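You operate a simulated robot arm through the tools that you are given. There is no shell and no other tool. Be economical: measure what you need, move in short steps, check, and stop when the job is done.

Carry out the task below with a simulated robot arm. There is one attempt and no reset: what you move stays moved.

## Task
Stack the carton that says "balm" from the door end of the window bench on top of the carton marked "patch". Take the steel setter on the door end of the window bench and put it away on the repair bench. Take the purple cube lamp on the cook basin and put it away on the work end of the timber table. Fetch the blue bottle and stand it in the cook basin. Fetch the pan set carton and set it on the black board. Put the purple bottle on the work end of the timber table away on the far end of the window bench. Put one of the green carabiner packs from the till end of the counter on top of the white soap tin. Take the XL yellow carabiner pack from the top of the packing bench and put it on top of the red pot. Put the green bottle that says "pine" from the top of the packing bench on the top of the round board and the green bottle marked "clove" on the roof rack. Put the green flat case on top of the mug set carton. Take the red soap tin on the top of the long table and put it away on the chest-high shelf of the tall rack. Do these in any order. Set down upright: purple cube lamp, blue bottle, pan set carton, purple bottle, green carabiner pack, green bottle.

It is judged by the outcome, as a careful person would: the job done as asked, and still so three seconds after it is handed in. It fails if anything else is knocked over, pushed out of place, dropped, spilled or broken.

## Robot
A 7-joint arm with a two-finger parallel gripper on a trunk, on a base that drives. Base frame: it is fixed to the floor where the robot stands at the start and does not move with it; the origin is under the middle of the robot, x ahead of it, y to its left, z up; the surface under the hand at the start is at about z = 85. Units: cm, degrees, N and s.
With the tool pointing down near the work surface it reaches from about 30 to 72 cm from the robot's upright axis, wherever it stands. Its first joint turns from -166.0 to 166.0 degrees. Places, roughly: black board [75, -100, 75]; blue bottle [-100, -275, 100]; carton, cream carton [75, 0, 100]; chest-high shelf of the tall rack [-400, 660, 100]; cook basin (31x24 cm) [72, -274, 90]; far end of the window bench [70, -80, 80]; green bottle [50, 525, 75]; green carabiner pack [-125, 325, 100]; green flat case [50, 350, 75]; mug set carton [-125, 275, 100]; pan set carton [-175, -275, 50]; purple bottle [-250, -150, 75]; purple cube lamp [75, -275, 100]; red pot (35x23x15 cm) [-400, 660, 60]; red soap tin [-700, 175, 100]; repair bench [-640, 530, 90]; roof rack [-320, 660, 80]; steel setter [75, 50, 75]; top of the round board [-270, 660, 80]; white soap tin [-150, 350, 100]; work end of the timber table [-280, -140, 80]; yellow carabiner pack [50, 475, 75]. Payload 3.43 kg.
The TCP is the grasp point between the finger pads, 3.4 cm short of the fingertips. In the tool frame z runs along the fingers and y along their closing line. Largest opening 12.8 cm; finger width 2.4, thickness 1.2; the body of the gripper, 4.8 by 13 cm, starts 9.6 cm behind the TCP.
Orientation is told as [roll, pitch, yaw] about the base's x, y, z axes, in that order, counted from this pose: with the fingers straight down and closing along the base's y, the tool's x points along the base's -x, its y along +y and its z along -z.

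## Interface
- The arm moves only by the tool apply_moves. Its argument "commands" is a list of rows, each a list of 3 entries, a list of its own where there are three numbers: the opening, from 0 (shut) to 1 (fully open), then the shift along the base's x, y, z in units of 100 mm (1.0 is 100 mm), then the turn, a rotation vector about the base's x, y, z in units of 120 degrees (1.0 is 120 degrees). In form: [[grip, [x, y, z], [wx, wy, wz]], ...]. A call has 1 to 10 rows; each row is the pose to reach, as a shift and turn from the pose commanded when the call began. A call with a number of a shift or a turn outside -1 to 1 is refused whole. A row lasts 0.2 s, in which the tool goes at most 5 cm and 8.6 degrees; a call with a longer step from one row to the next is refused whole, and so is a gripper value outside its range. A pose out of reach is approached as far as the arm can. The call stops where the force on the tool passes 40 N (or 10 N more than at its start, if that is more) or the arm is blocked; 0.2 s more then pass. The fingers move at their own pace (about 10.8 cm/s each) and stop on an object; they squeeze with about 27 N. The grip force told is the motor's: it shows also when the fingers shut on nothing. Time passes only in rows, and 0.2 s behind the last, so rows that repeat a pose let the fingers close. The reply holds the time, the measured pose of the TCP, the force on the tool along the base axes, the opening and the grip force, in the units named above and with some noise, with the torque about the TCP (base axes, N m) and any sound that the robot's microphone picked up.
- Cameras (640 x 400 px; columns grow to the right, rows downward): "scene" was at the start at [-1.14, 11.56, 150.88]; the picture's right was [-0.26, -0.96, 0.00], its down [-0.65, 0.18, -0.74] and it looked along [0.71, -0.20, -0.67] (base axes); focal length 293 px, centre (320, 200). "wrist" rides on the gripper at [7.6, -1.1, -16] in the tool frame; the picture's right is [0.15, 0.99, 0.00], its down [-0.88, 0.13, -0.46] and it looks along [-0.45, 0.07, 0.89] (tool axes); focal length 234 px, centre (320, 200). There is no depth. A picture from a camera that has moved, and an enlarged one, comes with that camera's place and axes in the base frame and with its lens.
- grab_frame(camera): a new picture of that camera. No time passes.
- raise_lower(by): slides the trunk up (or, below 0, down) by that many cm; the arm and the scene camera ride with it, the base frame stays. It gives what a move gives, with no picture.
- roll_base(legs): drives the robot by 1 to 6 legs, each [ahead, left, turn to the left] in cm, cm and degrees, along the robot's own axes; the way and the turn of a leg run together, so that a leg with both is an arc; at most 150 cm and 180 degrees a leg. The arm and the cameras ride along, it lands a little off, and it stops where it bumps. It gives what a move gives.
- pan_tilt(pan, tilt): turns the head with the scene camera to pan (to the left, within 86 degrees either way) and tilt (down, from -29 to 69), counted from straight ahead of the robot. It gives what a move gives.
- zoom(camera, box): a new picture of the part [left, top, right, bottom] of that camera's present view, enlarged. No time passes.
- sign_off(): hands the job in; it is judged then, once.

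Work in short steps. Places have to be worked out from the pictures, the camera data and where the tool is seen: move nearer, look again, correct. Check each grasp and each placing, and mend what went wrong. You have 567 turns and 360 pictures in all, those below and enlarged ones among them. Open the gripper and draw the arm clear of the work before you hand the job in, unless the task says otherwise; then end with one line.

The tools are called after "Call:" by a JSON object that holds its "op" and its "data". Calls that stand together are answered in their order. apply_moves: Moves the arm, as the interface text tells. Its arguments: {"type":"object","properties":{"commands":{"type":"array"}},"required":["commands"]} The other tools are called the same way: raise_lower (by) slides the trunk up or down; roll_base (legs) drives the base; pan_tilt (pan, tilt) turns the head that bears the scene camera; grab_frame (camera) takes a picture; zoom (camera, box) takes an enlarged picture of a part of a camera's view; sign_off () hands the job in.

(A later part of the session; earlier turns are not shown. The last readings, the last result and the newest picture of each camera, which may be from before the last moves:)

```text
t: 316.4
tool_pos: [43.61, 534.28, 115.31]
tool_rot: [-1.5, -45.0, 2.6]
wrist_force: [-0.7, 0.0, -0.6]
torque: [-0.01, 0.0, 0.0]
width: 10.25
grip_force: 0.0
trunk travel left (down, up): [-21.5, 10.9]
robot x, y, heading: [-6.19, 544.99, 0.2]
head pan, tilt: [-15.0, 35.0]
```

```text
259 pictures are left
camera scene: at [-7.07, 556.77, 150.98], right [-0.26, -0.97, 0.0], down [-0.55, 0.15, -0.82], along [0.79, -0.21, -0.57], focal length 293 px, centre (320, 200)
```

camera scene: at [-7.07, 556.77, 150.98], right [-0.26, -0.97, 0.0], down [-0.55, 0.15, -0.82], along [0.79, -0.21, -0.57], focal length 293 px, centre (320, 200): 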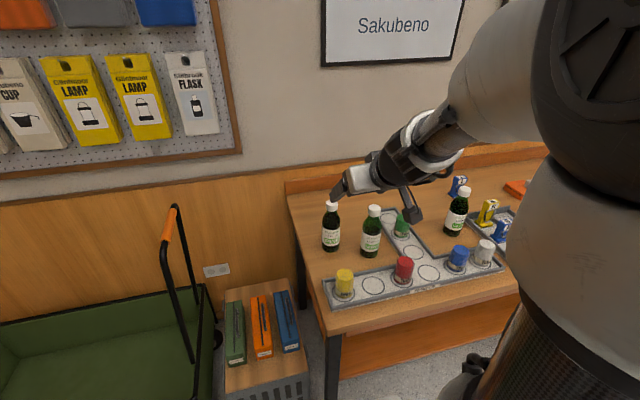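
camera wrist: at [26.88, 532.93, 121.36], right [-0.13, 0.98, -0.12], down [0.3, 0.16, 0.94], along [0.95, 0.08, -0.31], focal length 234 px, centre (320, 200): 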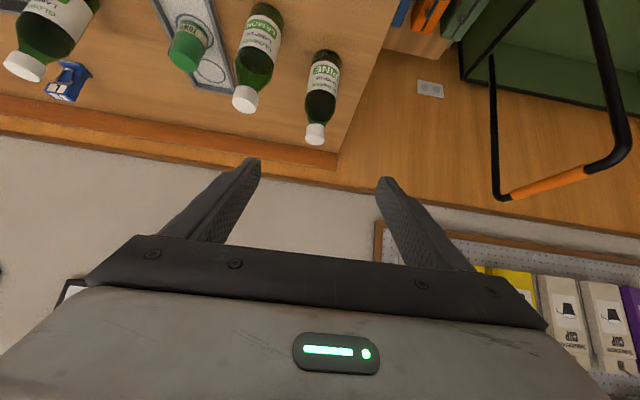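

PINE's axis ≈(68,533.3), table z≈75.3, height ≈20. I approach along the 45° axis.

Call:
{"op": "apply_moves", "data": {"commands": [[0.8, [0.3, -0.03, -0.33], [0, 0, 0]], [0.8, [0.55, -0.07, -0.68], [0, 0, 0]], [0.8, [0.8, -0.1, -1.0], [0, 0, 0]]]}}

Call:
{"op": "apply_moves", "data": {"commands": [[0.8, [0.25, 0, -0.35], [0, 0, 0]], [0.8, [0.5, 0, -0.75], [0, 0, 0]], [0.8, [0.8, 0, -1.0], [0, 0, 0]]]}}

Call:
{"op": "grab_frame", "data": {"camera": "wrist"}}

Call:
{"op": "zoom", "data": {"camera": "scene", "box": [280, 150, 440, 270]}}

```text
t: 317.2
tool_pos: [51.54, 533.32, 105.18]
tool_rot: [-1.7, -44.8, 2.6]
wrist_force: [0.1, -0.1, 0.2]
torque: [0.02, 0.01, 0.02]
width: 10.26
grip_force: 0.0
trunk travel left (down, up): [-21.5, 10.9]
robot x, y, heading: [-6.47, 545.07, 0.2]
head pan, tilt: [-15.0, 35.0]
```

```text
t: 318.0
tool_pos: [59.49, 533.33, 95.21]
tool_rot: [-1.6, -44.9, 2.4]
wrist_force: [0.0, 0.4, -1.0]
torque: [-0.01, 0.01, 0.0]
width: 10.21
grip_force: 0.1
trunk travel left (down, up): [-21.5, 10.9]
robot x, y, heading: [-6.51, 545.02, 0.0]
head pan, tilt: [-15.0, 35.0]
```

```text
258 pictures are left
camera wrist: at [42.9, 531.89, 101.24], right [-0.13, 0.98, -0.12], down [0.3, 0.15, 0.94], along [0.95, 0.08, -0.31], focal length 234 px, centre (320, 200)
```

wrist: 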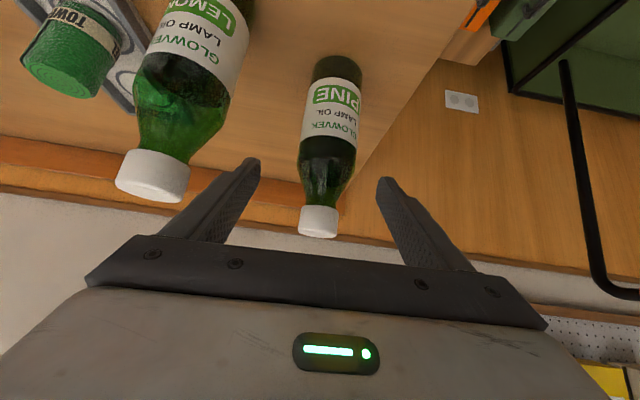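

```text
3.33 times, centred on (360, 210) of scene
camera zoom: at [-7.07, 556.77, 150.98], right [-0.26, -0.97, 0.0], down [-0.55, 0.15, -0.82], along [0.79, -0.21, -0.57], focal length 976 px, centre (187, 167)
```

zoom: 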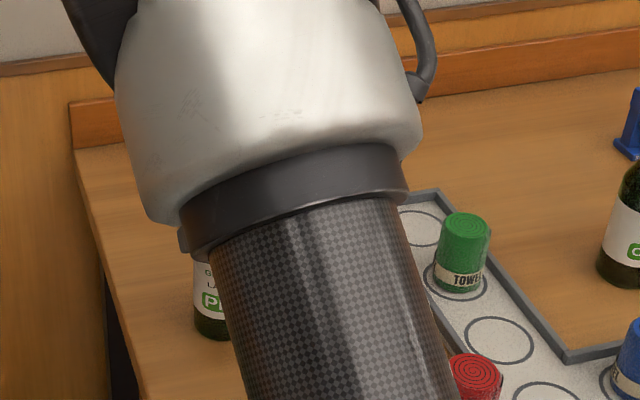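

PINE's axis refined to (68,534). I advance and close.

Call:
{"op": "apply_moves", "data": {"commands": [[0.8, [0.22, 0.06, -0.38], [0, 0, 0]], [0.8, [0.5, 0.07, -0.75], [0, 0, 0]], [0.8, [0.82, 0.07, -1.0], [0, 0, 0]], [0, [0.85, 0.07, -1.0], [0, 0, 0]], [0, [0.85, 0.07, -1.0], [0, 0, 0]], [0, [0.85, 0.07, -1.0], [0, 0, 0]]]}}

Call:
{"op": "grab_frame", "data": {"camera": "wrist"}}

```text
t: 319.4
tool_pos: [68.0, 534.11, 85.51]
tool_rot: [-1.5, -44.9, 2.5]
wrist_force: [1.9, 0.6, 0.3]
torque: [0.08, -0.15, -0.01]
width: 6.07
grip_force: 26.9
trunk travel left (down, up): [-21.5, 10.9]
robot x, y, heading: [-6.48, 545.53, 0.1]
head pan, tilt: [-15.0, 35.0]
```

```text
256 pictures are left
camera wrist: at [51.47, 532.71, 91.33], right [-0.13, 0.98, -0.12], down [0.3, 0.16, 0.94], along [0.95, 0.08, -0.31], focal length 234 px, centre (320, 200)
```

wrist: 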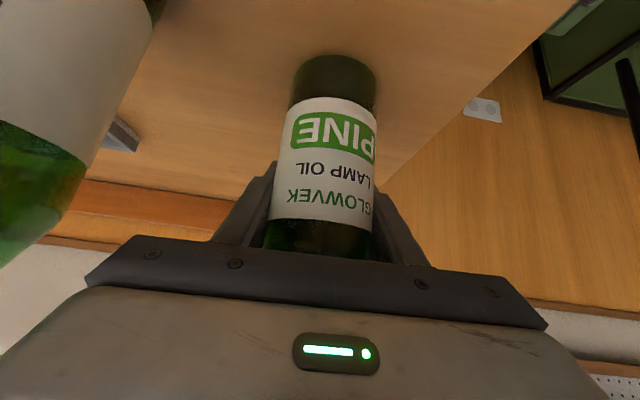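

PINE gripped (6.07 cm). I lift straight up well above the other items.

Call:
{"op": "apply_moves", "data": {"commands": [[0, [0, 0, 0.15], [0, 0, 0]], [0, [0, 0, 0.5], [0, 0, 0]], [0, [0, 0, 1.0], [0, 0, 0]]]}}

Call:
{"op": "apply_moves", "data": {"commands": [[0, [0, 0, 0.5], [0, 0, 0]], [0, [0, 0, 1.0], [0, 0, 0]], [0, [-0.3, 0, 1.0], [0, 0, 0]], [0, [-0.7, 0.2, 1.0], [0, 0, 0]], [0, [-1.0, 0.4, 1.0], [0, 0, 0]]]}}

Call:
{"op": "apply_moves", "data": {"commands": [[0, [-0.4, 0.1, 0], [0, 0, 0]], [0, [-0.8, 0.2, 0], [0, 0, 0]]]}}

Call:
{"op": "roll_base", "data": {"legs": [[-27, 0, 0], [0, 0, 90], [0, 150, 0], [0, 90, 0]]}}

Call:
{"op": "pan_tilt", "data": {"pan": 5, "tilt": 35}}

Call:
{"op": "grab_frame", "data": {"camera": "scene"}}

```text
t: 320.2
tool_pos: [67.86, 534.02, 95.31]
tool_rot: [-1.5, -44.9, 2.5]
wrist_force: [-0.7, 1.0, -3.3]
torque: [0.01, -0.09, -0.01]
width: 6.06
grip_force: 26.9
trunk travel left (down, up): [-21.5, 10.9]
robot x, y, heading: [-6.51, 545.29, 0.3]
head pan, tilt: [-15.0, 35.0]
```

```text
t: 321.4
tool_pos: [58.05, 538.17, 105.5]
tool_rot: [-1.5, -44.8, 2.4]
wrist_force: [-0.5, 1.0, -2.0]
torque: [0.01, -0.07, 0.0]
width: 6.05
grip_force: 27.4
trunk travel left (down, up): [-21.5, 10.9]
robot x, y, heading: [-6.81, 545.19, 0.3]
head pan, tilt: [-15.0, 35.0]
```

```text
t: 322.0
tool_pos: [49.96, 540.05, 105.4]
tool_rot: [-1.5, -44.9, 2.5]
wrist_force: [0.4, -0.1, -2.2]
torque: [-0.01, -0.09, 0.0]
width: 6.04
grip_force: 26.7
trunk travel left (down, up): [-21.5, 10.9]
robot x, y, heading: [-6.31, 545.35, 0.1]
head pan, tilt: [-15.0, 35.0]
```

```text
t: 350.7
tool_pos: [-268.25, 600.01, 105.35]
tool_rot: [-1.5, -45.0, 92.5]
wrist_force: [-0.3, 0.0, -2.0]
torque: [0.06, 0.01, -0.01]
width: 6.02
grip_force: 27.3
trunk travel left (down, up): [-21.5, 10.9]
robot x, y, heading: [-273.58, 543.79, 89.9]
head pan, tilt: [-15.0, 35.0]
```

```text
t: 351.5
tool_pos: [-268.21, 600.02, 105.36]
tool_rot: [-1.3, -44.8, 92.5]
wrist_force: [0.0, 0.6, -1.7]
torque: [0.07, -0.04, 0.01]
width: 6.08
grip_force: 27.2
trunk travel left (down, up): [-21.5, 10.9]
robot x, y, heading: [-273.4, 543.25, 90.3]
head pan, tilt: [5.0, 35.0]
```

```text
255 pictures are left
camera scene: at [-288.54, 543.24, 150.98], right [1.0, 0.09, 0.0], down [0.05, -0.57, -0.82], along [-0.07, 0.82, -0.57], focal length 293 px, centre (320, 200)
```

scene: 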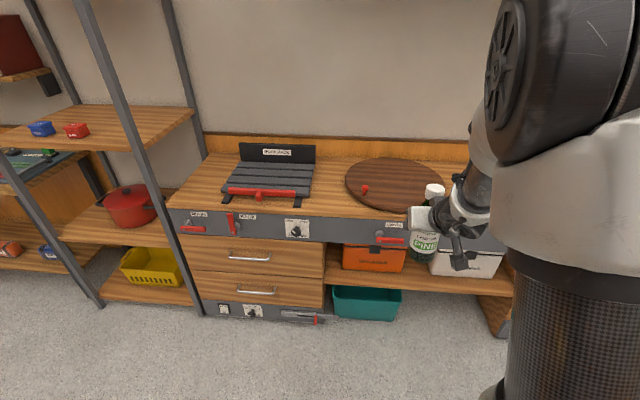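

The round board is at about (−262,661), top z≈80. I drive in so PINE hovers near it.

Call:
{"op": "roll_base", "data": {"legs": [[0, -7, 0], [45, 0, 0]]}}

Call:
{"op": "grab_frame", "data": {"camera": "scene"}}

Call:
{"op": "grab_frame", "data": {"camera": "wrist"}}

```text
t: 355.2
tool_pos: [-261.11, 645.14, 105.54]
tool_rot: [-1.5, -44.7, 92.3]
wrist_force: [0.2, -0.5, -2.6]
torque: [0.05, 0.03, 0.01]
width: 6.03
grip_force: 27.4
trunk travel left (down, up): [-21.5, 10.9]
robot x, y, heading: [-266.57, 588.47, 89.8]
head pan, tilt: [5.0, 35.0]
```

```text
254 pictures are left
camera scene: at [-281.6, 588.37, 150.97], right [1.0, 0.09, 0.0], down [0.05, -0.57, -0.82], along [-0.07, 0.82, -0.57], focal length 293 px, centre (320, 200)
```

scene: 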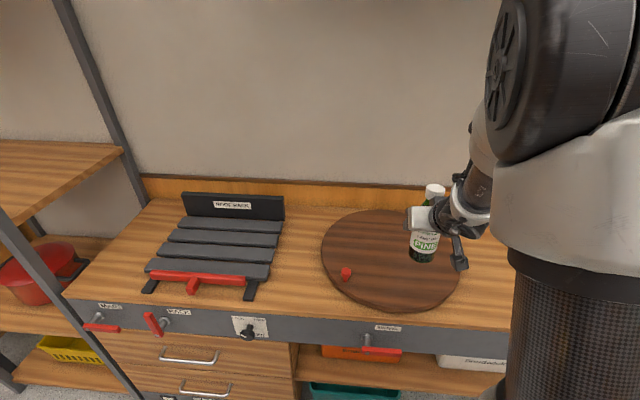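

```text
253 pictures are left
camera wrist: at [-259.74, 628.54, 111.34], right [-0.98, -0.13, -0.12], down [-0.15, 0.3, 0.94], along [-0.08, 0.95, -0.31], focal length 234 px, centre (320, 200)
```

wrist: 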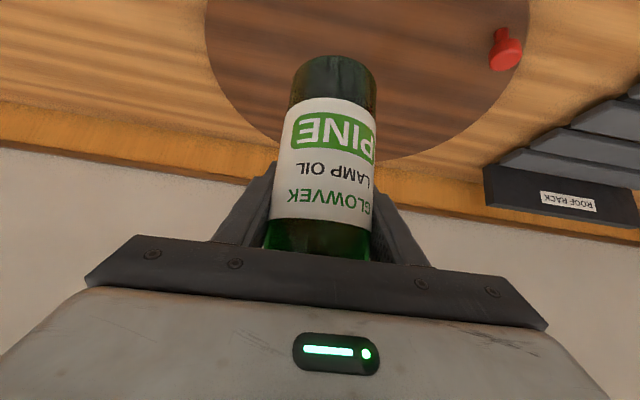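

Board centre ≈(−264,657). I extend 11 cm and lower toward z≈96 first.

Call:
{"op": "apply_moves", "data": {"commands": [[0, [-0.05, 0.4, 0], [0, 0, 0]], [0, [-0.1, 0.8, 0], [0, 0, 0]], [0, [-0.1, 1.0, -0.2], [0, 0, 0]], [0, [-0.1, 1.0, -0.6], [0, 0, 0]], [0, [-0.1, 1.0, -0.9], [0, 0, 0]]]}}

Call:
{"op": "zoom", "data": {"camera": "scene", "box": [320, 160, 480, 280]}}

```text
t: 356.4
tool_pos: [-262.15, 655.21, 96.54]
tool_rot: [-1.5, -44.8, 92.4]
wrist_force: [0.7, 0.3, -2.1]
torque: [0.06, -0.04, 0.01]
width: 6.07
grip_force: 27.0
trunk travel left (down, up): [-21.5, 10.9]
robot x, y, heading: [-266.76, 588.75, 89.7]
head pan, tilt: [5.0, 35.0]
```

```text
3.33 times, centred on (400, 220) of scene
camera zoom: at [-281.61, 588.38, 150.98], right [1.0, 0.09, 0.0], down [0.05, -0.57, -0.82], along [-0.07, 0.82, -0.57], focal length 976 px, centre (53, 133)
```

zoom: 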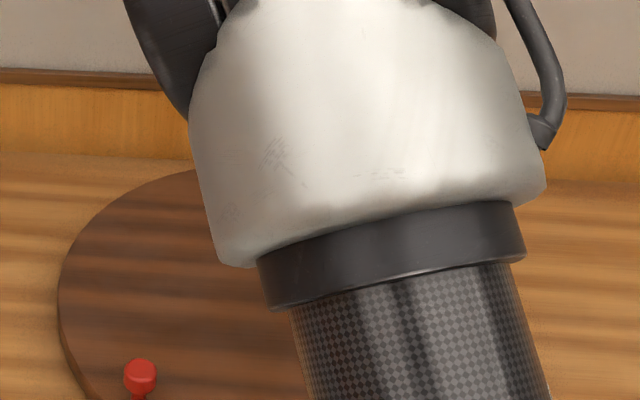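

The arm blocks the view; I lower by feel.

Call:
{"op": "apply_moves", "data": {"commands": [[0, [0, 0, -0.05], [0, 0, 0]], [0, [0, 0, -0.1], [0, 0, 0]], [0, [0, 0, -0.15], [0, 0, 0]], [0, [0, 0, -0.2], [0, 0, 0]]]}}

Call:
{"op": "grab_frame", "data": {"camera": "wrist"}}

```text
t: 357.4
tool_pos: [-262.04, 655.24, 94.37]
tool_rot: [-1.5, -45.0, 92.2]
wrist_force: [0.2, 0.4, -2.3]
torque: [0.04, 0.01, -0.02]
width: 6.06
grip_force: 27.0
trunk travel left (down, up): [-21.5, 10.9]
robot x, y, heading: [-266.4, 588.96, 89.9]
head pan, tilt: [5.0, 35.0]
```

```text
251 pictures are left
camera wrist: at [-260.74, 638.57, 100.39], right [-0.98, -0.13, -0.12], down [-0.15, 0.3, 0.94], along [-0.08, 0.95, -0.31], focal length 234 px, centre (320, 200)
```

wrist: 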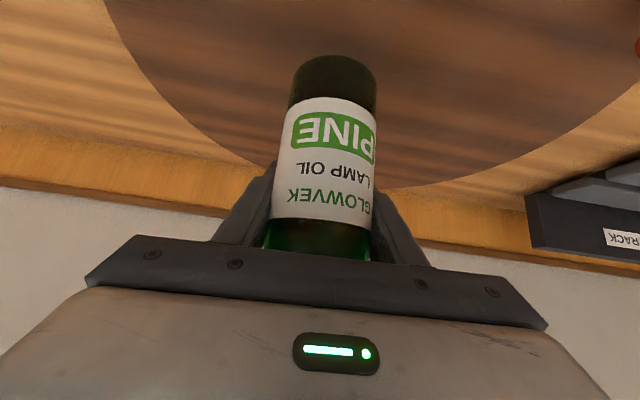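

Still above the board; lowering more.

Call:
{"op": "apply_moves", "data": {"commands": [[0, [0, 0, -0.05], [0, 0, 0]], [0, [0, 0, -0.1], [0, 0, 0]], [0, [0, 0, -0.15], [0, 0, 0]], [0, [0, 0, -0.2], [0, 0, 0]], [0, [0, 0, -0.25], [0, 0, 0]]]}}

```text
t: 358.6
tool_pos: [-262.17, 654.99, 91.86]
tool_rot: [-1.6, -44.8, 92.4]
wrist_force: [0.1, -0.7, -2.9]
torque: [0.08, 0.0, 0.02]
width: 6.05
grip_force: 27.2
trunk travel left (down, up): [-21.5, 10.9]
robot x, y, heading: [-266.79, 588.5, 90.0]
head pan, tilt: [5.0, 35.0]
```

Call:
{"op": "apply_moves", "data": {"commands": [[0, [0, 0, -0.04], [0, 0, 0]], [0, [0, 0, -0.08], [0, 0, 0]], [0, [0, 0, -0.12], [0, 0, 0]], [0, [0, 0, -0.16], [0, 0, 0]], [0, [0, 0, -0.2], [0, 0, 0]]]}}

Call:
{"op": "grab_frame", "data": {"camera": "wrist"}}

```text
t: 359.8
tool_pos: [-262.08, 655.16, 90.1]
tool_rot: [-1.5, -45.3, 92.2]
wrist_force: [1.4, -1.5, 22.8]
torque: [-0.21, 0.22, 0.04]
width: 6.05
grip_force: 27.1
trunk travel left (down, up): [-21.5, 10.9]
robot x, y, heading: [-266.46, 589.05, 89.8]
head pan, tilt: [5.0, 35.0]
```

```text
250 pictures are left
camera wrist: at [-260.74, 638.55, 96.1], right [-0.98, -0.12, -0.12], down [-0.15, 0.29, 0.94], along [-0.08, 0.95, -0.31], focal length 234 px, centre (320, 200)
```

wrist: 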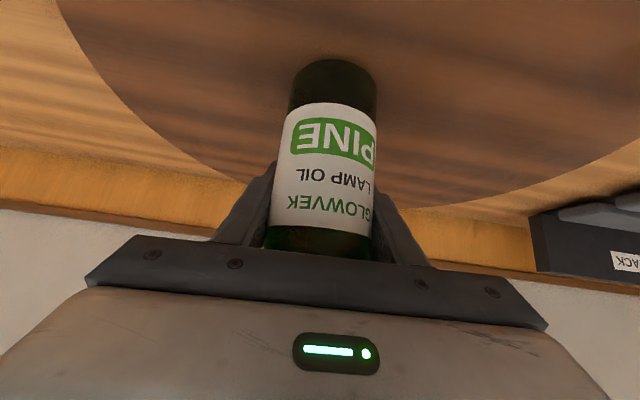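

Contact at z≈90 (board top ≈80). I ease, release, and retreat along the axis.

Call:
{"op": "apply_moves", "data": {"commands": [[0, [0, 0, 0.03], [0, 0, 0]], [0.8, [0, 0, 0.03], [0, 0, 0]], [0.8, [0, 0, 0.03], [0, 0, 0]], [0.8, [0, -0.3, 0.33], [0, 0, 0]], [0.8, [0, -0.6, 0.66], [0, 0, 0]], [0.8, [0, -0.95, 1.0], [0, 0, 0]]]}}

Call:
{"op": "apply_moves", "data": {"commands": [[0.8, [0, -0.2, 0.35], [0, 0, 0]], [0.8, [0, -0.4, 0.7], [0, 0, 0]]]}}

Call:
{"op": "roll_base", "data": {"legs": [[-45, 0, 0]]}}

Call:
{"op": "grab_frame", "data": {"camera": "scene"}}

```text
t: 361.2
tool_pos: [-262.14, 645.65, 99.81]
tool_rot: [-1.5, -44.8, 92.3]
wrist_force: [0.5, 0.2, 0.7]
torque: [0.0, -0.04, 0.04]
width: 10.25
grip_force: 0.0
trunk travel left (down, up): [-21.5, 10.9]
robot x, y, heading: [-266.46, 588.69, 90.1]
head pan, tilt: [5.0, 35.0]
```

```text
t: 361.8
tool_pos: [-262.24, 641.6, 106.86]
tool_rot: [-1.5, -44.8, 92.3]
wrist_force: [0.1, -0.9, -0.6]
torque: [0.0, 0.0, 0.03]
width: 10.21
grip_force: 0.0
trunk travel left (down, up): [-21.5, 10.9]
robot x, y, heading: [-266.69, 588.57, 90.2]
head pan, tilt: [5.0, 35.0]
```

```text
t: 364.5
tool_pos: [-262.28, 596.61, 106.86]
tool_rot: [-1.6, -44.9, 92.4]
wrist_force: [-0.4, -0.3, -0.5]
torque: [0.02, -0.03, -0.01]
width: 10.23
grip_force: 0.1
trunk travel left (down, up): [-21.5, 10.9]
robot x, y, heading: [-266.64, 543.55, 89.7]
head pan, tilt: [5.0, 35.0]
```

```text
249 pictures are left
camera scene: at [-281.65, 543.24, 150.98], right [1.0, 0.09, 0.0], down [0.05, -0.57, -0.82], along [-0.07, 0.82, -0.57], focal length 293 px, centre (320, 200)
```

scene: 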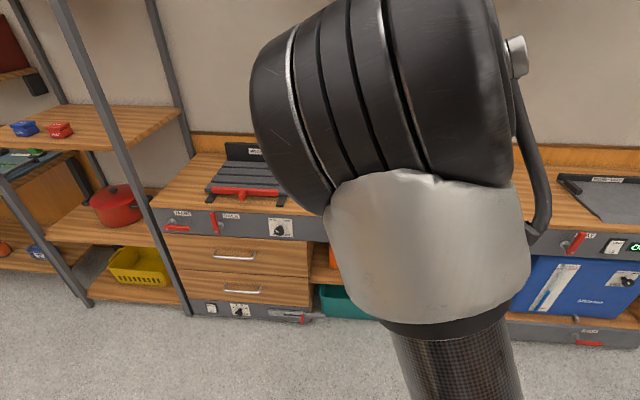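

I return to the packing bench for CLOVE; I'll verify PINE when I come back.

Call:
{"op": "roll_base", "data": {"legs": [[0, -80, 0]]}}

Call:
{"op": "pan_tilt", "data": {"pan": 45, "tilt": 25}}

Call:
{"op": "zoom", "data": {"camera": "scene", "box": [160, 100, 480, 300]}}

Call:
{"op": "roll_base", "data": {"legs": [[0, -150, 0], [0, 0, -90], [0, -35, 0], [25, 0, 0]]}}

Call:
{"op": "pan_tilt", "data": {"pan": 0, "tilt": 40}}

Call:
{"op": "grab_frame", "data": {"camera": "scene"}}

Call:
{"op": "grab_frame", "data": {"camera": "wrist"}}

```text
t: 372.5
tool_pos: [-182.66, 596.35, 106.83]
tool_rot: [-1.5, -44.9, 92.2]
wrist_force: [0.0, 0.2, 0.5]
torque: [-0.04, -0.04, 0.02]
width: 10.24
grip_force: 0.0
trunk travel left (down, up): [-21.5, 10.9]
robot x, y, heading: [-187.16, 543.63, 89.9]
head pan, tilt: [5.0, 35.0]
```

```text
t: 373.6
tool_pos: [-182.75, 596.4, 106.74]
tool_rot: [-1.4, -45.0, 92.3]
wrist_force: [0.4, 0.1, -0.1]
torque: [0.01, 0.0, 0.01]
width: 10.24
grip_force: 0.1
trunk travel left (down, up): [-21.5, 10.9]
robot x, y, heading: [-186.97, 543.31, 89.9]
head pan, tilt: [45.0, 25.0]
```

```text
2.00 times, centred on (320, 200) of scene
camera zoom: at [-207.89, 540.88, 152.55], right [0.71, 0.7, 0.0], down [0.3, -0.3, -0.91], along [-0.64, 0.64, -0.42], focal length 586 px, centre (320, 200)
```

zoom: 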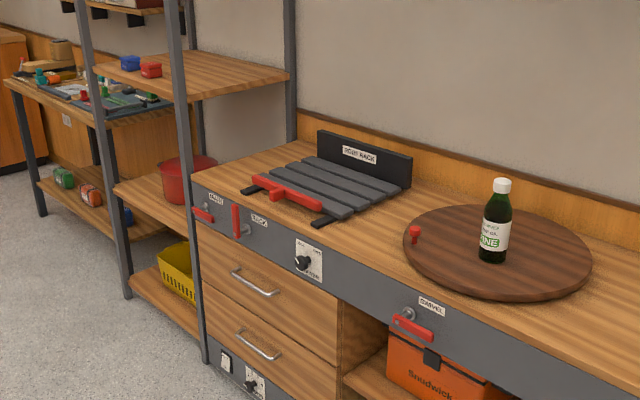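

```text
t: 397.0
tool_pos: [42.23, 505.81, 106.82]
tool_rot: [-1.4, -44.8, 3.8]
wrist_force: [0.1, 0.4, -0.2]
torque: [0.01, -0.02, 0.0]
width: 10.23
grip_force: 0.1
trunk travel left (down, up): [-21.5, 10.9]
robot x, y, heading: [-11.0, 508.95, 1.3]
head pan, tilt: [45.0, 25.0]
```

```text
t: 398.1
tool_pos: [42.12, 505.82, 106.78]
tool_rot: [-1.5, -44.9, 4.0]
wrist_force: [0.9, -0.6, 0.1]
torque: [0.02, -0.02, -0.01]
width: 10.23
grip_force: 0.1
trunk travel left (down, up): [-21.5, 10.9]
robot x, y, heading: [-10.73, 509.13, 1.1]
head pan, tilt: [0.0, 40.0]
```

```text
247 pictures are left
camera scene: at [-11.77, 522.73, 150.22], right [0.02, -1.0, 0.0], down [-0.64, -0.02, -0.77], along [0.77, 0.02, -0.64], focal length 293 px, centre (320, 200)
```

scene: 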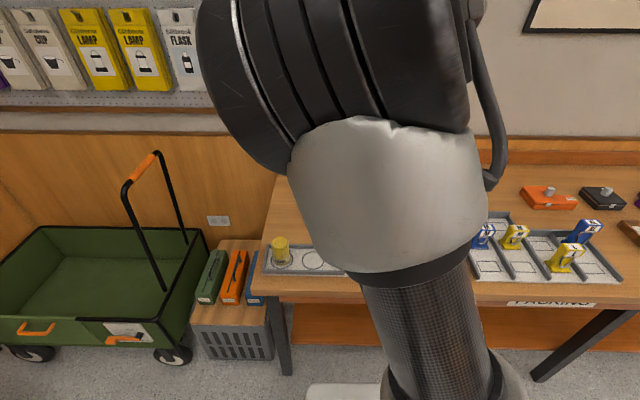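

```text
246 pictures are left
camera wrist: at [25.65, 504.08, 112.76], right [-0.15, 0.98, -0.12], down [0.3, 0.16, 0.94], along [0.94, 0.11, -0.31], focal length 234 px, centre (320, 200)
```

wrist: 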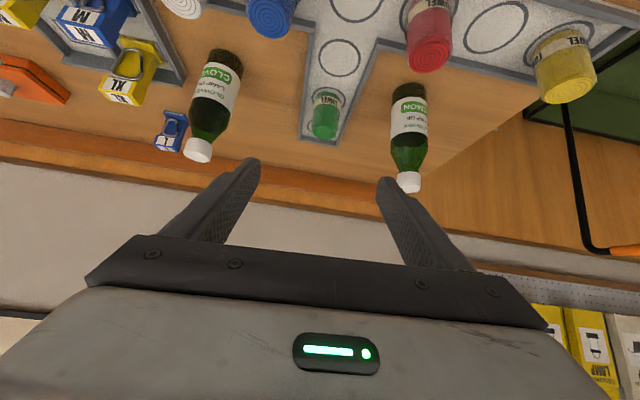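

CLOVE is at about (63.5,486.6); PINE stands well. I strafe right 18 cm in front of it.

Call:
{"op": "roll_base", "data": {"legs": [[0, -18, 0]]}}

Call:
{"op": "grab_frame", "data": {"camera": "wrist"}}

```text
t: 400.5
tool_pos: [42.65, 487.97, 106.79]
tool_rot: [-1.6, -44.9, 3.8]
wrist_force: [0.0, 0.3, 0.2]
torque: [-0.02, 0.02, 0.03]
width: 10.25
grip_force: 0.1
trunk travel left (down, up): [-21.5, 10.9]
robot x, y, heading: [-10.39, 491.06, 1.2]
head pan, tilt: [0.0, 40.0]
```

```text
245 pictures are left
camera wrist: at [26.07, 486.15, 112.76], right [-0.15, 0.98, -0.12], down [0.3, 0.16, 0.94], along [0.94, 0.11, -0.31], focal length 234 px, centre (320, 200)
```

wrist: 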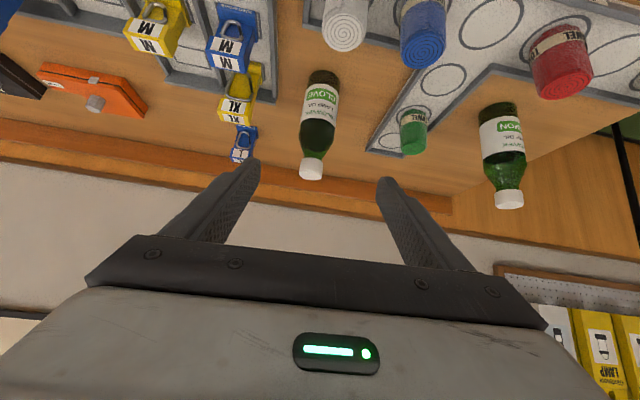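

CLOVE axis ≈(63.8,488) — straight along the tool axis. I approach and grip.

Call:
{"op": "apply_moves", "data": {"commands": [[0.8, [0.33, 0, -0.33], [0, 0, 0]], [0.8, [0.66, 0, -0.66], [0, 0, 0]], [0.8, [0.99, 0, -0.99], [0, 0, 0]]]}}

Call:
{"op": "grab_frame", "data": {"camera": "wrist"}}

```text
t: 401.3
tool_pos: [52.47, 487.82, 96.77]
tool_rot: [-1.4, -44.9, 3.8]
wrist_force: [-0.6, -0.3, 0.6]
torque: [-0.02, 0.04, -0.03]
width: 10.24
grip_force: 0.0
trunk travel left (down, up): [-21.5, 10.9]
robot x, y, heading: [-10.02, 491.32, 1.2]
head pan, tilt: [0.0, 40.0]
```

```text
244 pictures are left
camera wrist: at [36.01, 486.06, 102.83], right [-0.15, 0.98, -0.12], down [0.29, 0.16, 0.94], along [0.94, 0.11, -0.31], focal length 234 px, centre (320, 200)
```

wrist: 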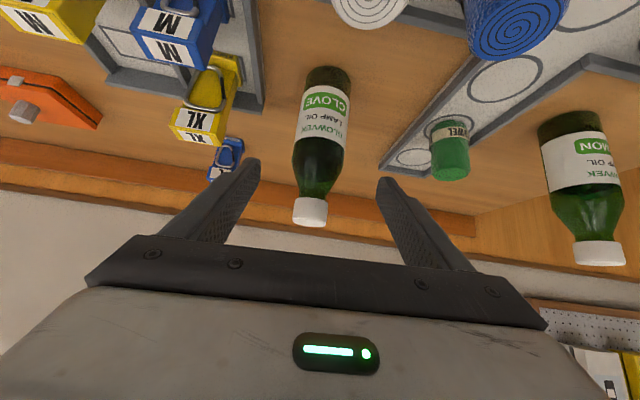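

Aligned. I continue and close.

Call:
{"op": "apply_moves", "data": {"commands": [[0.8, [0.33, 0.02, -0.33], [0, 0, 0]], [0.8, [0.66, 0.03, -0.66], [0, 0, 0]], [0.8, [0.99, 0.03, -0.99], [0, 0, 0]]]}}

Call:
{"op": "apply_moves", "data": {"commands": [[0.8, [0.14, 0, -0.14], [0, 0, 0]], [0, [0.14, 0, -0.14], [0, 0, 0]], [0, [0.14, 0, -0.14], [0, 0, 0]], [0, [0.14, 0, -0.14], [0, 0, 0]]]}}

Call:
{"op": "apply_moves", "data": {"commands": [[0, [0, 0, 0.15], [0, 0, 0]], [0, [0, 0, 0.5], [0, 0, 0]], [0, [0, 0, 1.0], [0, 0, 0]]]}}

Call:
{"op": "grab_frame", "data": {"camera": "wrist"}}

```text
t: 402.1
tool_pos: [62.46, 488.12, 86.95]
tool_rot: [-1.5, -45.0, 3.7]
wrist_force: [0.1, 0.1, 0.2]
torque: [0.01, 0.0, 0.0]
width: 10.26
grip_force: 0.1
trunk travel left (down, up): [-21.5, 10.9]
robot x, y, heading: [-10.18, 490.81, 1.1]
head pan, tilt: [0.0, 40.0]
```

```text
t: 403.1
tool_pos: [63.75, 488.4, 85.73]
tool_rot: [-1.5, -44.8, 3.8]
wrist_force: [0.9, 0.6, -0.7]
torque: [0.02, -0.09, 0.04]
width: 6.08
grip_force: 27.6
trunk travel left (down, up): [-21.5, 10.9]
robot x, y, heading: [-10.15, 490.98, 1.3]
head pan, tilt: [0.0, 40.0]
```

```text
t: 403.9
tool_pos: [63.78, 488.33, 95.7]
tool_rot: [-1.3, -44.9, 3.6]
wrist_force: [-0.6, 0.6, -3.6]
torque: [-0.01, -0.07, -0.02]
width: 6.08
grip_force: 26.9
trunk travel left (down, up): [-21.5, 10.9]
robot x, y, heading: [-10.13, 490.93, 1.1]
head pan, tilt: [0.0, 40.0]
```

```text
243 pictures are left
camera wrist: at [47.26, 486.52, 101.66], right [-0.15, 0.98, -0.12], down [0.3, 0.16, 0.94], along [0.94, 0.11, -0.31], focal length 234 px, centre (320, 200)
```

wrist: 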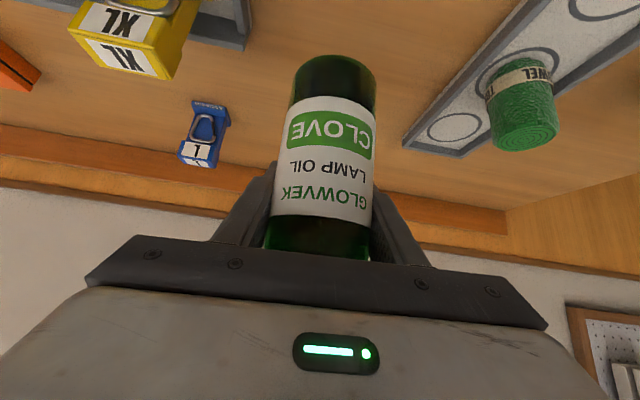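

CLOVE held. I raise, retract, and carry it to the roof rack.

Call:
{"op": "apply_moves", "data": {"commands": [[0, [0, 0, 0.5], [0, 0, 0]], [0, [0, 0, 1.0], [0, 0, 0]], [0, [-0.4, 0, 1.0], [0, 0, 0]], [0, [-0.8, 0, 1.0], [0, 0, 0]], [0, [-1.0, 0, 1.0], [0, 0, 0]]]}}

Call:
{"op": "roll_base", "data": {"legs": [[-25, 0, 0], [0, 0, 89], [53, 0, 0], [0, 150, 0], [0, 125, 0]]}}

Call:
{"op": "pan_tilt", "data": {"pan": 10, "tilt": 35}}

Call:
{"op": "grab_frame", "data": {"camera": "scene"}}

```text
t: 405.1
tool_pos: [53.77, 488.18, 105.64]
tool_rot: [-1.7, -44.8, 3.9]
wrist_force: [0.1, -1.2, -1.9]
torque: [0.01, -0.04, 0.01]
width: 6.1
grip_force: 26.5
trunk travel left (down, up): [-21.5, 10.9]
robot x, y, heading: [-10.72, 491.02, 1.3]
head pan, tilt: [0.0, 40.0]
```

```text
t: 439.4
tool_pos: [-307.71, 603.68, 105.62]
tool_rot: [-1.5, -44.9, 94.2]
wrist_force: [0.3, -0.1, -2.9]
torque: [0.09, 0.01, -0.03]
width: 6.07
grip_force: 26.1
trunk travel left (down, up): [-21.5, 10.9]
robot x, y, heading: [-310.21, 539.52, 92.1]
head pan, tilt: [0.0, 40.0]
```

```text
t: 440.2
tool_pos: [-307.78, 603.56, 105.67]
tool_rot: [-1.5, -44.9, 94.2]
wrist_force: [0.4, -0.1, -2.6]
torque: [0.05, 0.02, 0.01]
width: 6.08
grip_force: 26.7
trunk travel left (down, up): [-21.5, 10.9]
robot x, y, heading: [-310.32, 539.5, 91.9]
head pan, tilt: [10.0, 35.0]
```

```text
242 pictures are left
camera scene: at [-325.85, 538.48, 150.97], right [0.98, 0.2, 0.0], down [0.12, -0.56, -0.82], along [-0.17, 0.8, -0.57], focal length 293 px, centre (320, 200)
```

scene: 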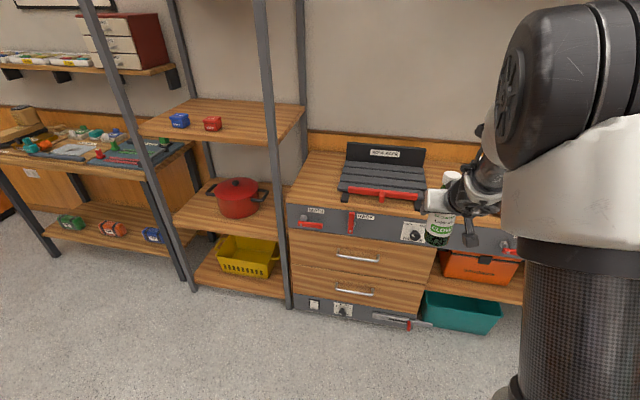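

Roof rack centre ≈(−321.7,658), surface z≈83. I drive in to hover.

Call:
{"op": "roll_base", "data": {"legs": [[0, 12, -2], [46, 0, 0]]}}

Call:
{"op": "grab_frame", "data": {"camera": "wrist"}}

Call:
{"op": "grab_frame", "data": {"camera": "scene"}}

```text
t: 444.3
tool_pos: [-317.55, 649.36, 105.6]
tool_rot: [-1.5, -44.8, 92.3]
wrist_force: [-0.2, -0.4, -2.6]
torque: [0.04, 0.01, 0.03]
width: 6.05
grip_force: 27.0
trunk travel left (down, up): [-21.5, 10.9]
robot x, y, heading: [-321.83, 585.24, 89.9]
head pan, tilt: [10.0, 35.0]
```

```text
241 pictures are left
camera wrist: at [-316.09, 632.84, 111.62], right [-0.98, -0.13, -0.12], down [-0.15, 0.3, 0.94], along [-0.08, 0.95, -0.31], focal length 234 px, centre (320, 200)
```

wrist: 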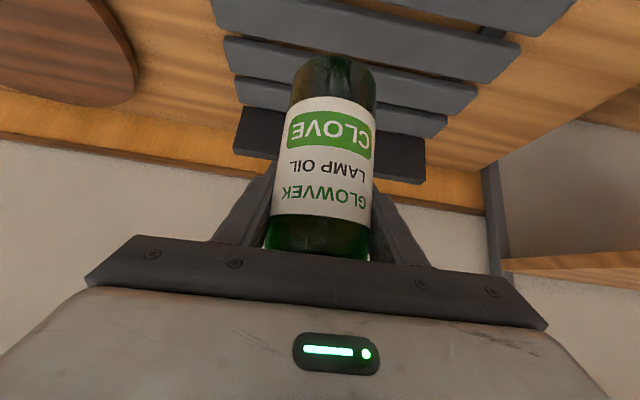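

```text
240 pictures are left
camera scene: at [-337.72, 584.82, 150.97], right [0.99, 0.17, 0.0], down [0.1, -0.57, -0.82], along [-0.14, 0.81, -0.57], focal length 293 px, centre (320, 200)
```

scene: 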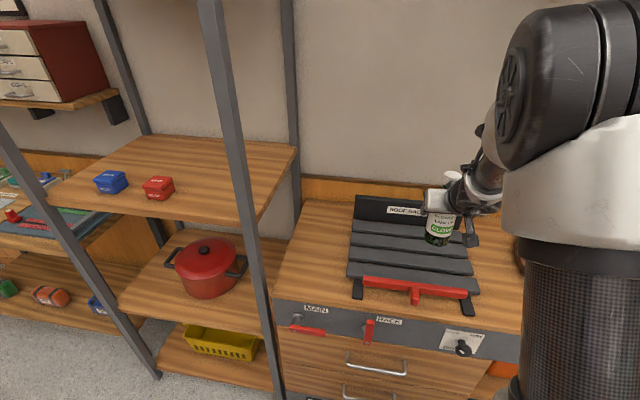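

I extend to (−320,655.5) and lower toward the slats.

Call:
{"op": "apply_moves", "data": {"commands": [[0, [-0.12, 0.3, 0], [0, 0, 0]], [0, [-0.24, 0.6, 0], [0, 0, 0]], [0, [-0.24, 0.6, -0.4], [0, 0, 0]], [0, [-0.24, 0.6, -0.8], [0, 0, 0]]]}}

Call:
{"op": "apply_moves", "data": {"commands": [[0, [0, 0, -0.05], [0, 0, 0]], [0, [0, 0, -0.1], [0, 0, 0]], [0, [0, 0, -0.15], [0, 0, 0]], [0, [0, 0, -0.2], [0, 0, 0]]]}}

Call:
{"op": "grab_frame", "data": {"camera": "wrist"}}

```text
t: 445.3
tool_pos: [-319.91, 655.47, 97.51]
tool_rot: [-1.5, -44.9, 92.1]
wrist_force: [0.3, 0.1, -2.8]
torque: [0.07, 0.02, -0.01]
width: 6.05
grip_force: 27.0
trunk travel left (down, up): [-21.5, 10.9]
robot x, y, heading: [-321.99, 585.14, 90.1]
head pan, tilt: [10.0, 35.0]
```

```text
t: 446.3
tool_pos: [-319.93, 655.42, 95.7]
tool_rot: [-1.5, -44.8, 92.4]
wrist_force: [-0.1, -0.4, -2.8]
torque: [0.05, 0.01, 0.01]
width: 6.07
grip_force: 26.7
trunk travel left (down, up): [-21.5, 10.9]
robot x, y, heading: [-321.89, 585.15, 89.8]
head pan, tilt: [10.0, 35.0]
```

```text
239 pictures are left
camera wrist: at [-318.54, 638.83, 101.6], right [-0.98, -0.13, -0.12], down [-0.15, 0.3, 0.94], along [-0.08, 0.95, -0.31], focal length 234 px, centre (320, 200)
```

wrist: 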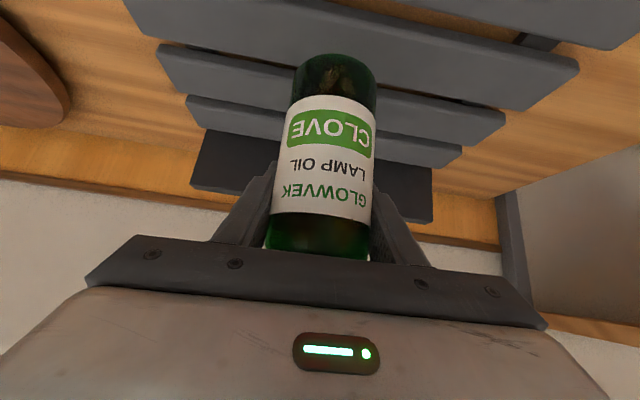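

The bottle is over the middle of a slat. I lower further.

Call:
{"op": "apply_moves", "data": {"commands": [[0, [0, 0, -0.05], [0, 0, 0]], [0, [0, 0, -0.1], [0, 0, 0]], [0, [0, 0, -0.14], [0, 0, 0]], [0, [0, 0, -0.18], [0, 0, 0]]]}}

```text
t: 447.3
tool_pos: [-319.96, 655.45, 93.78]
tool_rot: [-1.5, -44.9, 92.3]
wrist_force: [-0.4, -0.2, -2.0]
torque: [0.1, 0.01, 0.03]
width: 6.09
grip_force: 26.5
trunk travel left (down, up): [-21.5, 10.9]
robot x, y, heading: [-322.1, 585.48, 89.8]
head pan, tilt: [10.0, 35.0]
```

Call:
{"op": "apply_moves", "data": {"commands": [[0, [0, 0, -0.04], [0, 0, 0]], [0, [0, 0, -0.08], [0, 0, 0]], [0, [0, 0, -0.12], [0, 0, 0]]]}}

Call:
{"op": "grab_frame", "data": {"camera": "wrist"}}

```text
t: 448.1
tool_pos: [-319.86, 655.41, 92.68]
tool_rot: [-1.6, -44.8, 92.2]
wrist_force: [0.1, -0.7, -3.2]
torque: [0.07, 0.01, 0.02]
width: 6.07
grip_force: 27.3
trunk travel left (down, up): [-21.5, 10.9]
robot x, y, heading: [-321.97, 585.57, 90.1]
head pan, tilt: [10.0, 35.0]
```

```text
238 pictures are left
camera wrist: at [-318.5, 638.83, 98.61], right [-0.98, -0.13, -0.12], down [-0.15, 0.3, 0.94], along [-0.08, 0.95, -0.31], focal length 234 px, centre (320, 200)
```

wrist: 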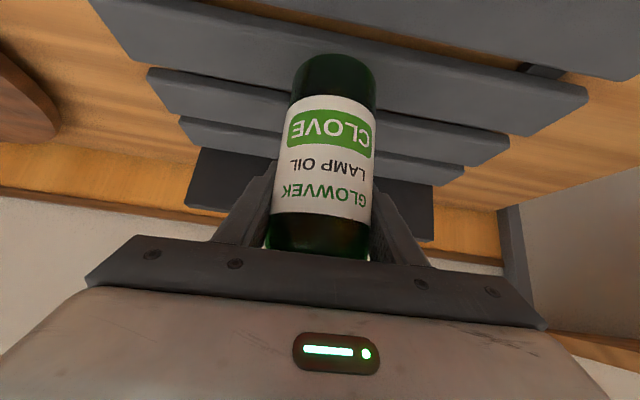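

Near contact now; a few more millimetres.

Call:
{"op": "apply_moves", "data": {"commands": [[0, [0, 0, -0.03], [0, 0, 0]], [0, [0, 0, -0.06], [0, 0, 0]], [0, [0, 0, -0.09], [0, 0, 0]], [0, [0, 0, -0.12], [0, 0, 0]]]}}

```text
t: 449.1
tool_pos: [-319.95, 655.44, 91.53]
tool_rot: [-1.5, -44.8, 92.3]
wrist_force: [0.9, 0.1, -2.9]
torque: [0.09, -0.01, 0.0]
width: 6.05
grip_force: 27.3
trunk travel left (down, up): [-21.5, 10.9]
robot x, y, heading: [-322.16, 585.34, 90.0]
head pan, tilt: [10.0, 35.0]
```

Call:
{"op": "apply_moves", "data": {"commands": [[0, [0, 0, -0.03], [0, 0, 0]], [0, [0, 0, -0.06], [0, 0, 0]], [0, [0, 0, -0.09], [0, 0, 0]], [0, [0, 0, -0.12], [0, 0, 0]]]}}

Call:
{"op": "grab_frame", "data": {"camera": "wrist"}}

```text
t: 450.1
tool_pos: [-320.0, 655.49, 90.7]
tool_rot: [-1.5, -45.3, 92.4]
wrist_force: [-1.4, -3.3, 19.7]
torque: [-0.45, 0.53, 0.12]
width: 6.09
grip_force: 26.7
trunk travel left (down, up): [-21.5, 10.9]
robot x, y, heading: [-322.4, 585.25, 90.1]
head pan, tilt: [10.0, 35.0]
```

```text
237 pictures are left
camera wrist: at [-318.5, 638.83, 96.58], right [-0.98, -0.12, -0.12], down [-0.16, 0.29, 0.94], along [-0.08, 0.95, -0.31], focal length 234 px, centre (320, 200)
```

wrist: 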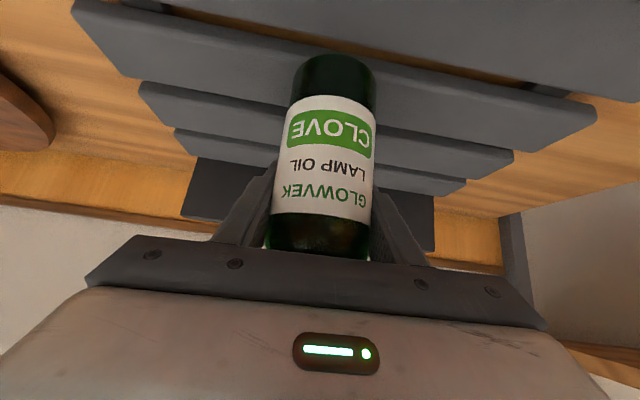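

Contact. I ease, release, and retreat along the axis.

Call:
{"op": "apply_moves", "data": {"commands": [[0, [0, 0, 0.04], [0, 0, 0]], [0.8, [0, 0, 0.04], [0, 0, 0]], [0.8, [0, 0, 0.04], [0, 0, 0]], [0.8, [0, -0.3, 0.34], [0, 0, 0]], [0.8, [0, -0.6, 0.66], [0, 0, 0]], [0.8, [0, -0.95, 1.0], [0, 0, 0]]]}}

Call:
{"op": "apply_moves", "data": {"commands": [[0.8, [0, -0.2, 0.35], [0, 0, 0]], [0.8, [0, -0.4, 0.7], [0, 0, 0]]]}}

Call:
{"op": "roll_base", "data": {"legs": [[-45, 0, 0], [0, -100, 0]]}}

Call:
{"op": "pan_tilt", "data": {"pan": 45, "tilt": 25}}

Call:
{"op": "zoom", "data": {"camera": "scene", "box": [160, 100, 480, 300]}}

```text
t: 451.5
tool_pos: [-319.82, 645.92, 100.41]
tool_rot: [-1.4, -44.8, 92.3]
wrist_force: [0.6, 0.4, 0.3]
torque: [-0.02, -0.01, -0.04]
width: 10.22
grip_force: 0.0
trunk travel left (down, up): [-21.5, 10.9]
robot x, y, heading: [-322.29, 585.45, 89.8]
head pan, tilt: [10.0, 35.0]
```

```text
t: 452.1
tool_pos: [-319.92, 641.98, 107.27]
tool_rot: [-1.5, -44.8, 92.3]
wrist_force: [0.1, 0.8, 0.5]
torque: [0.02, -0.03, -0.01]
width: 10.24
grip_force: 0.0
trunk travel left (down, up): [-21.5, 10.9]
robot x, y, heading: [-321.94, 585.25, 90.0]
head pan, tilt: [10.0, 35.0]
```

```text
t: 464.4
tool_pos: [-220.47, 596.17, 107.4]
tool_rot: [-1.4, -44.8, 92.4]
wrist_force: [-1.0, -0.5, 0.0]
torque: [0.01, 0.01, 0.02]
width: 10.21
grip_force: 0.0
trunk travel left (down, up): [-21.5, 10.9]
robot x, y, heading: [-222.64, 539.25, 89.9]
head pan, tilt: [10.0, 35.0]
```

```text
t: 465.4
tool_pos: [-220.48, 596.24, 107.29]
tool_rot: [-1.6, -44.8, 92.3]
wrist_force: [-0.1, -0.1, 0.8]
torque: [0.0, 0.01, -0.01]
width: 10.24
grip_force: 0.0
trunk travel left (down, up): [-21.5, 10.9]
robot x, y, heading: [-222.69, 539.53, 90.2]
head pan, tilt: [45.0, 25.0]
```

```text
2.00 times, centred on (320, 200) of scene
camera zoom: at [-243.23, 536.83, 152.55], right [0.71, 0.71, 0.0], down [0.3, -0.3, -0.91], along [-0.64, 0.64, -0.42], focal length 586 px, centre (320, 200)
```

zoom: 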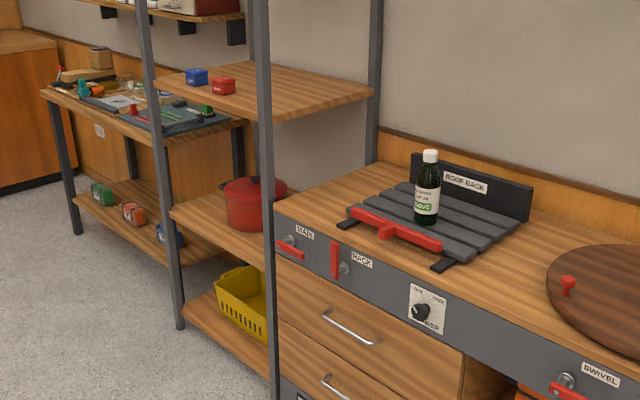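

CLOVE stands on the roof rack. Next the XL yellow pack: I return to the packing bench.

Call:
{"op": "roll_base", "data": {"legs": [[0, -150, 0], [0, 0, -90], [45, 0, 0], [0, -67, 0], [14, 0, 0]]}}

Call:
{"op": "grab_frame", "data": {"camera": "wrist"}}

```text
t: 482.6
tool_pos: [-21.19, 565.0, 107.31]
tool_rot: [-1.4, -44.8, 31.9]
wrist_force: [0.1, 1.0, 0.1]
torque: [0.01, 0.01, 0.0]
width: 10.27
grip_force: 0.0
trunk travel left (down, up): [-21.5, 10.9]
robot x, y, heading: [-71.43, 538.52, 29.7]
head pan, tilt: [45.0, 25.0]
stopped in leg 2: the robot was blocked; the commanded pose is now the measured one
```

```text
235 pictures are left
camera wrist: at [-34.93, 555.59, 113.28], right [-0.6, 0.79, -0.12], down [0.18, 0.28, 0.94], along [0.78, 0.54, -0.31], focal length 234 px, centre (320, 200)
```

wrist: 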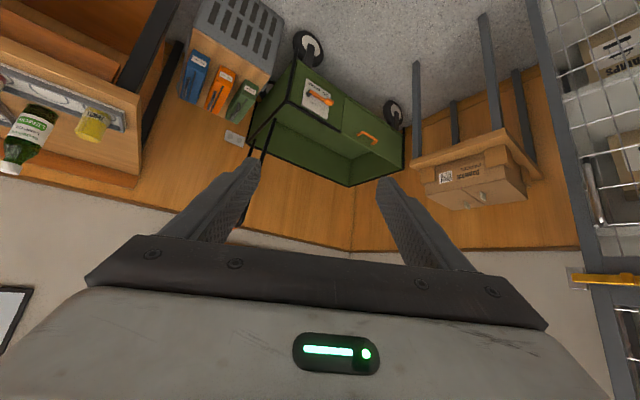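

Blocked while turning. I look to find what I touched.

Call:
{"op": "pan_tilt", "data": {"pan": -86, "tilt": 50}}

Call:
{"op": "grab_frame", "data": {"camera": "scene"}}

Call:
{"op": "pan_tilt", "data": {"pan": 70, "tilt": 50}}

Call:
{"op": "grab_frame", "data": {"camera": "scene"}}

```text
t: 484.7
tool_pos: [-21.2, 564.99, 107.33]
tool_rot: [-1.4, -44.8, 32.0]
wrist_force: [0.3, -0.1, -0.2]
torque: [-0.02, -0.02, 0.0]
width: 10.23
grip_force: 0.0
trunk travel left (down, up): [-21.5, 10.9]
robot x, y, heading: [-71.56, 539.04, 30.1]
head pan, tilt: [-85.9, 50.0]
```

```text
234 pictures are left
camera scene: at [-82.15, 539.91, 148.8], right [-0.83, -0.56, 0.0], down [-0.43, 0.64, -0.64], along [0.36, -0.53, -0.77], focal length 293 px, centre (320, 200)
```

scene: 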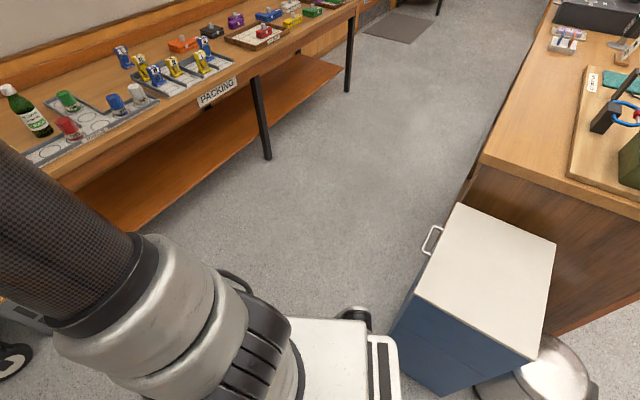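

```text
t: 487.1
tool_pos: [-21.21, 564.94, 107.35]
tool_rot: [-1.4, -44.8, 32.0]
wrist_force: [-1.1, 0.4, 0.8]
torque: [-0.03, 0.01, -0.01]
width: 10.23
grip_force: 0.0
trunk travel left (down, up): [-21.5, 10.9]
robot x, y, heading: [-71.72, 538.76, 29.5]
head pan, tilt: [70.0, 50.0]
```

```text
233 pictures are left
camera scene: at [-87.71, 553.91, 148.8], right [0.99, 0.17, 0.0], down [0.13, -0.76, -0.64], along [-0.11, 0.63, -0.77], focal length 293 px, centre (320, 200)
```

scene: 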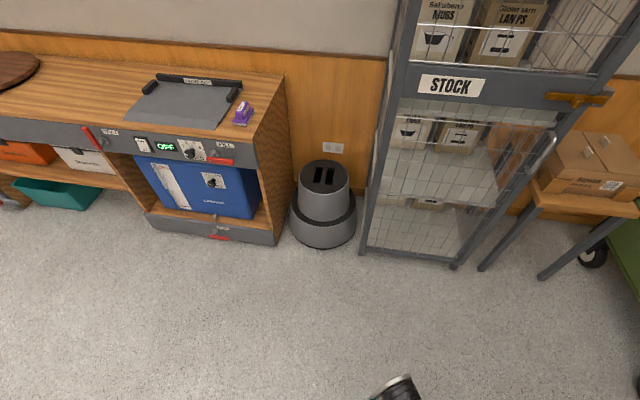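

The base's rear corner touched the blue fridge. I move forward out of the way and then turn.

Call:
{"op": "roll_base", "data": {"legs": [[30, 12, 0], [0, 0, -30], [10, 0, 0], [0, -75, 0], [12, 0, 0]]}}

Call:
{"op": "grab_frame", "data": {"camera": "wrist"}}

```text
t: 499.6
tool_pos: [26.35, 485.97, 107.25]
tool_rot: [-1.6, -44.9, 1.7]
wrist_force: [0.2, 0.0, 0.3]
torque: [0.0, 0.0, 0.04]
width: 10.25
grip_force: 0.1
trunk travel left (down, up): [-21.5, 10.9]
robot x, y, heading: [-29.96, 488.57, -0.7]
head pan, tilt: [70.0, 50.0]
```

```text
232 pictures are left
camera wrist: at [9.77, 484.95, 113.27], right [-0.11, 0.99, -0.12], down [0.3, 0.15, 0.94], along [0.95, 0.07, -0.31], focal length 234 px, centre (320, 200)
```

wrist: 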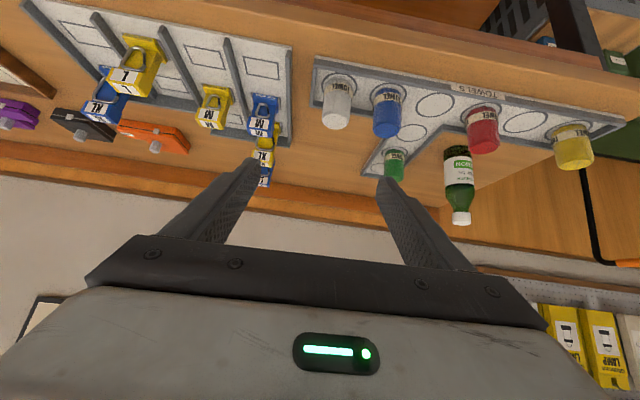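

I shift right and ahead to be opposite the XL yellow pack.

Call:
{"op": "roll_base", "data": {"legs": [[0, -14, 0], [20, 0, 0]]}}

Call:
{"op": "grab_frame", "data": {"camera": "wrist"}}

Call:
{"op": "pan_tilt", "data": {"pan": -15, "tilt": 45}}

Call:
{"op": "grab_frame", "data": {"camera": "scene"}}

```text
t: 502.8
tool_pos: [45.98, 471.71, 107.36]
tool_rot: [-1.4, -44.9, 1.6]
wrist_force: [-0.3, 0.6, 0.1]
torque: [0.0, -0.01, 0.01]
width: 10.23
grip_force: 0.1
trunk travel left (down, up): [-21.5, 10.9]
robot x, y, heading: [-10.98, 474.51, -0.5]
head pan, tilt: [70.0, 50.0]
```

```text
231 pictures are left
camera wrist: at [29.42, 470.66, 113.27], right [-0.11, 0.99, -0.12], down [0.3, 0.15, 0.94], along [0.95, 0.07, -0.31], focal length 234 px, centre (320, 200)
```

wrist: 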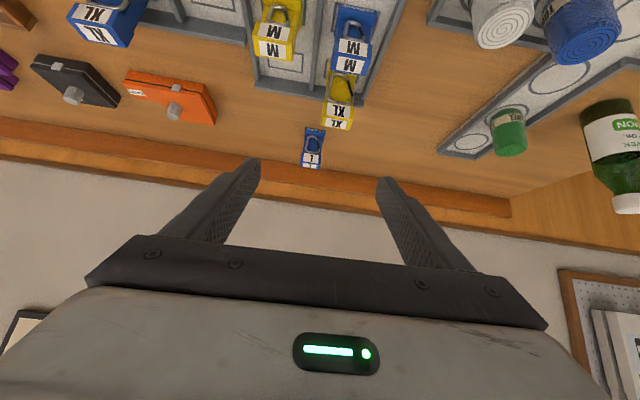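

```text
t: 504.4
tool_pos: [46.02, 471.79, 107.35]
tool_rot: [-1.4, -44.9, 1.7]
wrist_force: [0.1, 0.2, -0.1]
torque: [0.0, -0.03, 0.01]
width: 10.21
grip_force: 0.1
trunk travel left (down, up): [-21.5, 10.9]
robot x, y, heading: [-10.27, 474.58, -0.7]
head pan, tilt: [-15.0, 45.0]
```

```text
230 pictures are left
camera scene: at [-11.8, 486.28, 149.49], right [-0.27, -0.96, 0.0], down [-0.68, 0.19, -0.71], along [0.68, -0.19, -0.71], focal length 293 px, centre (320, 200)
```

scene: 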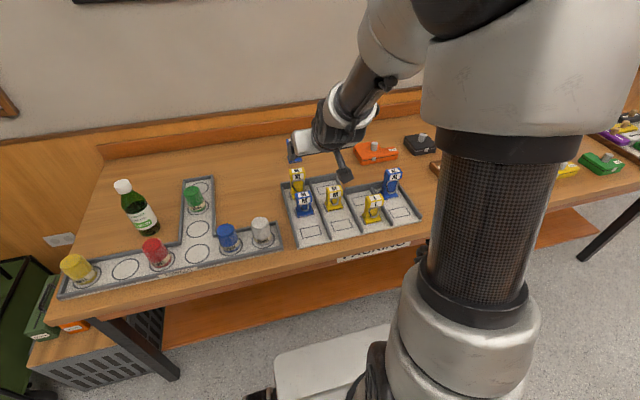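

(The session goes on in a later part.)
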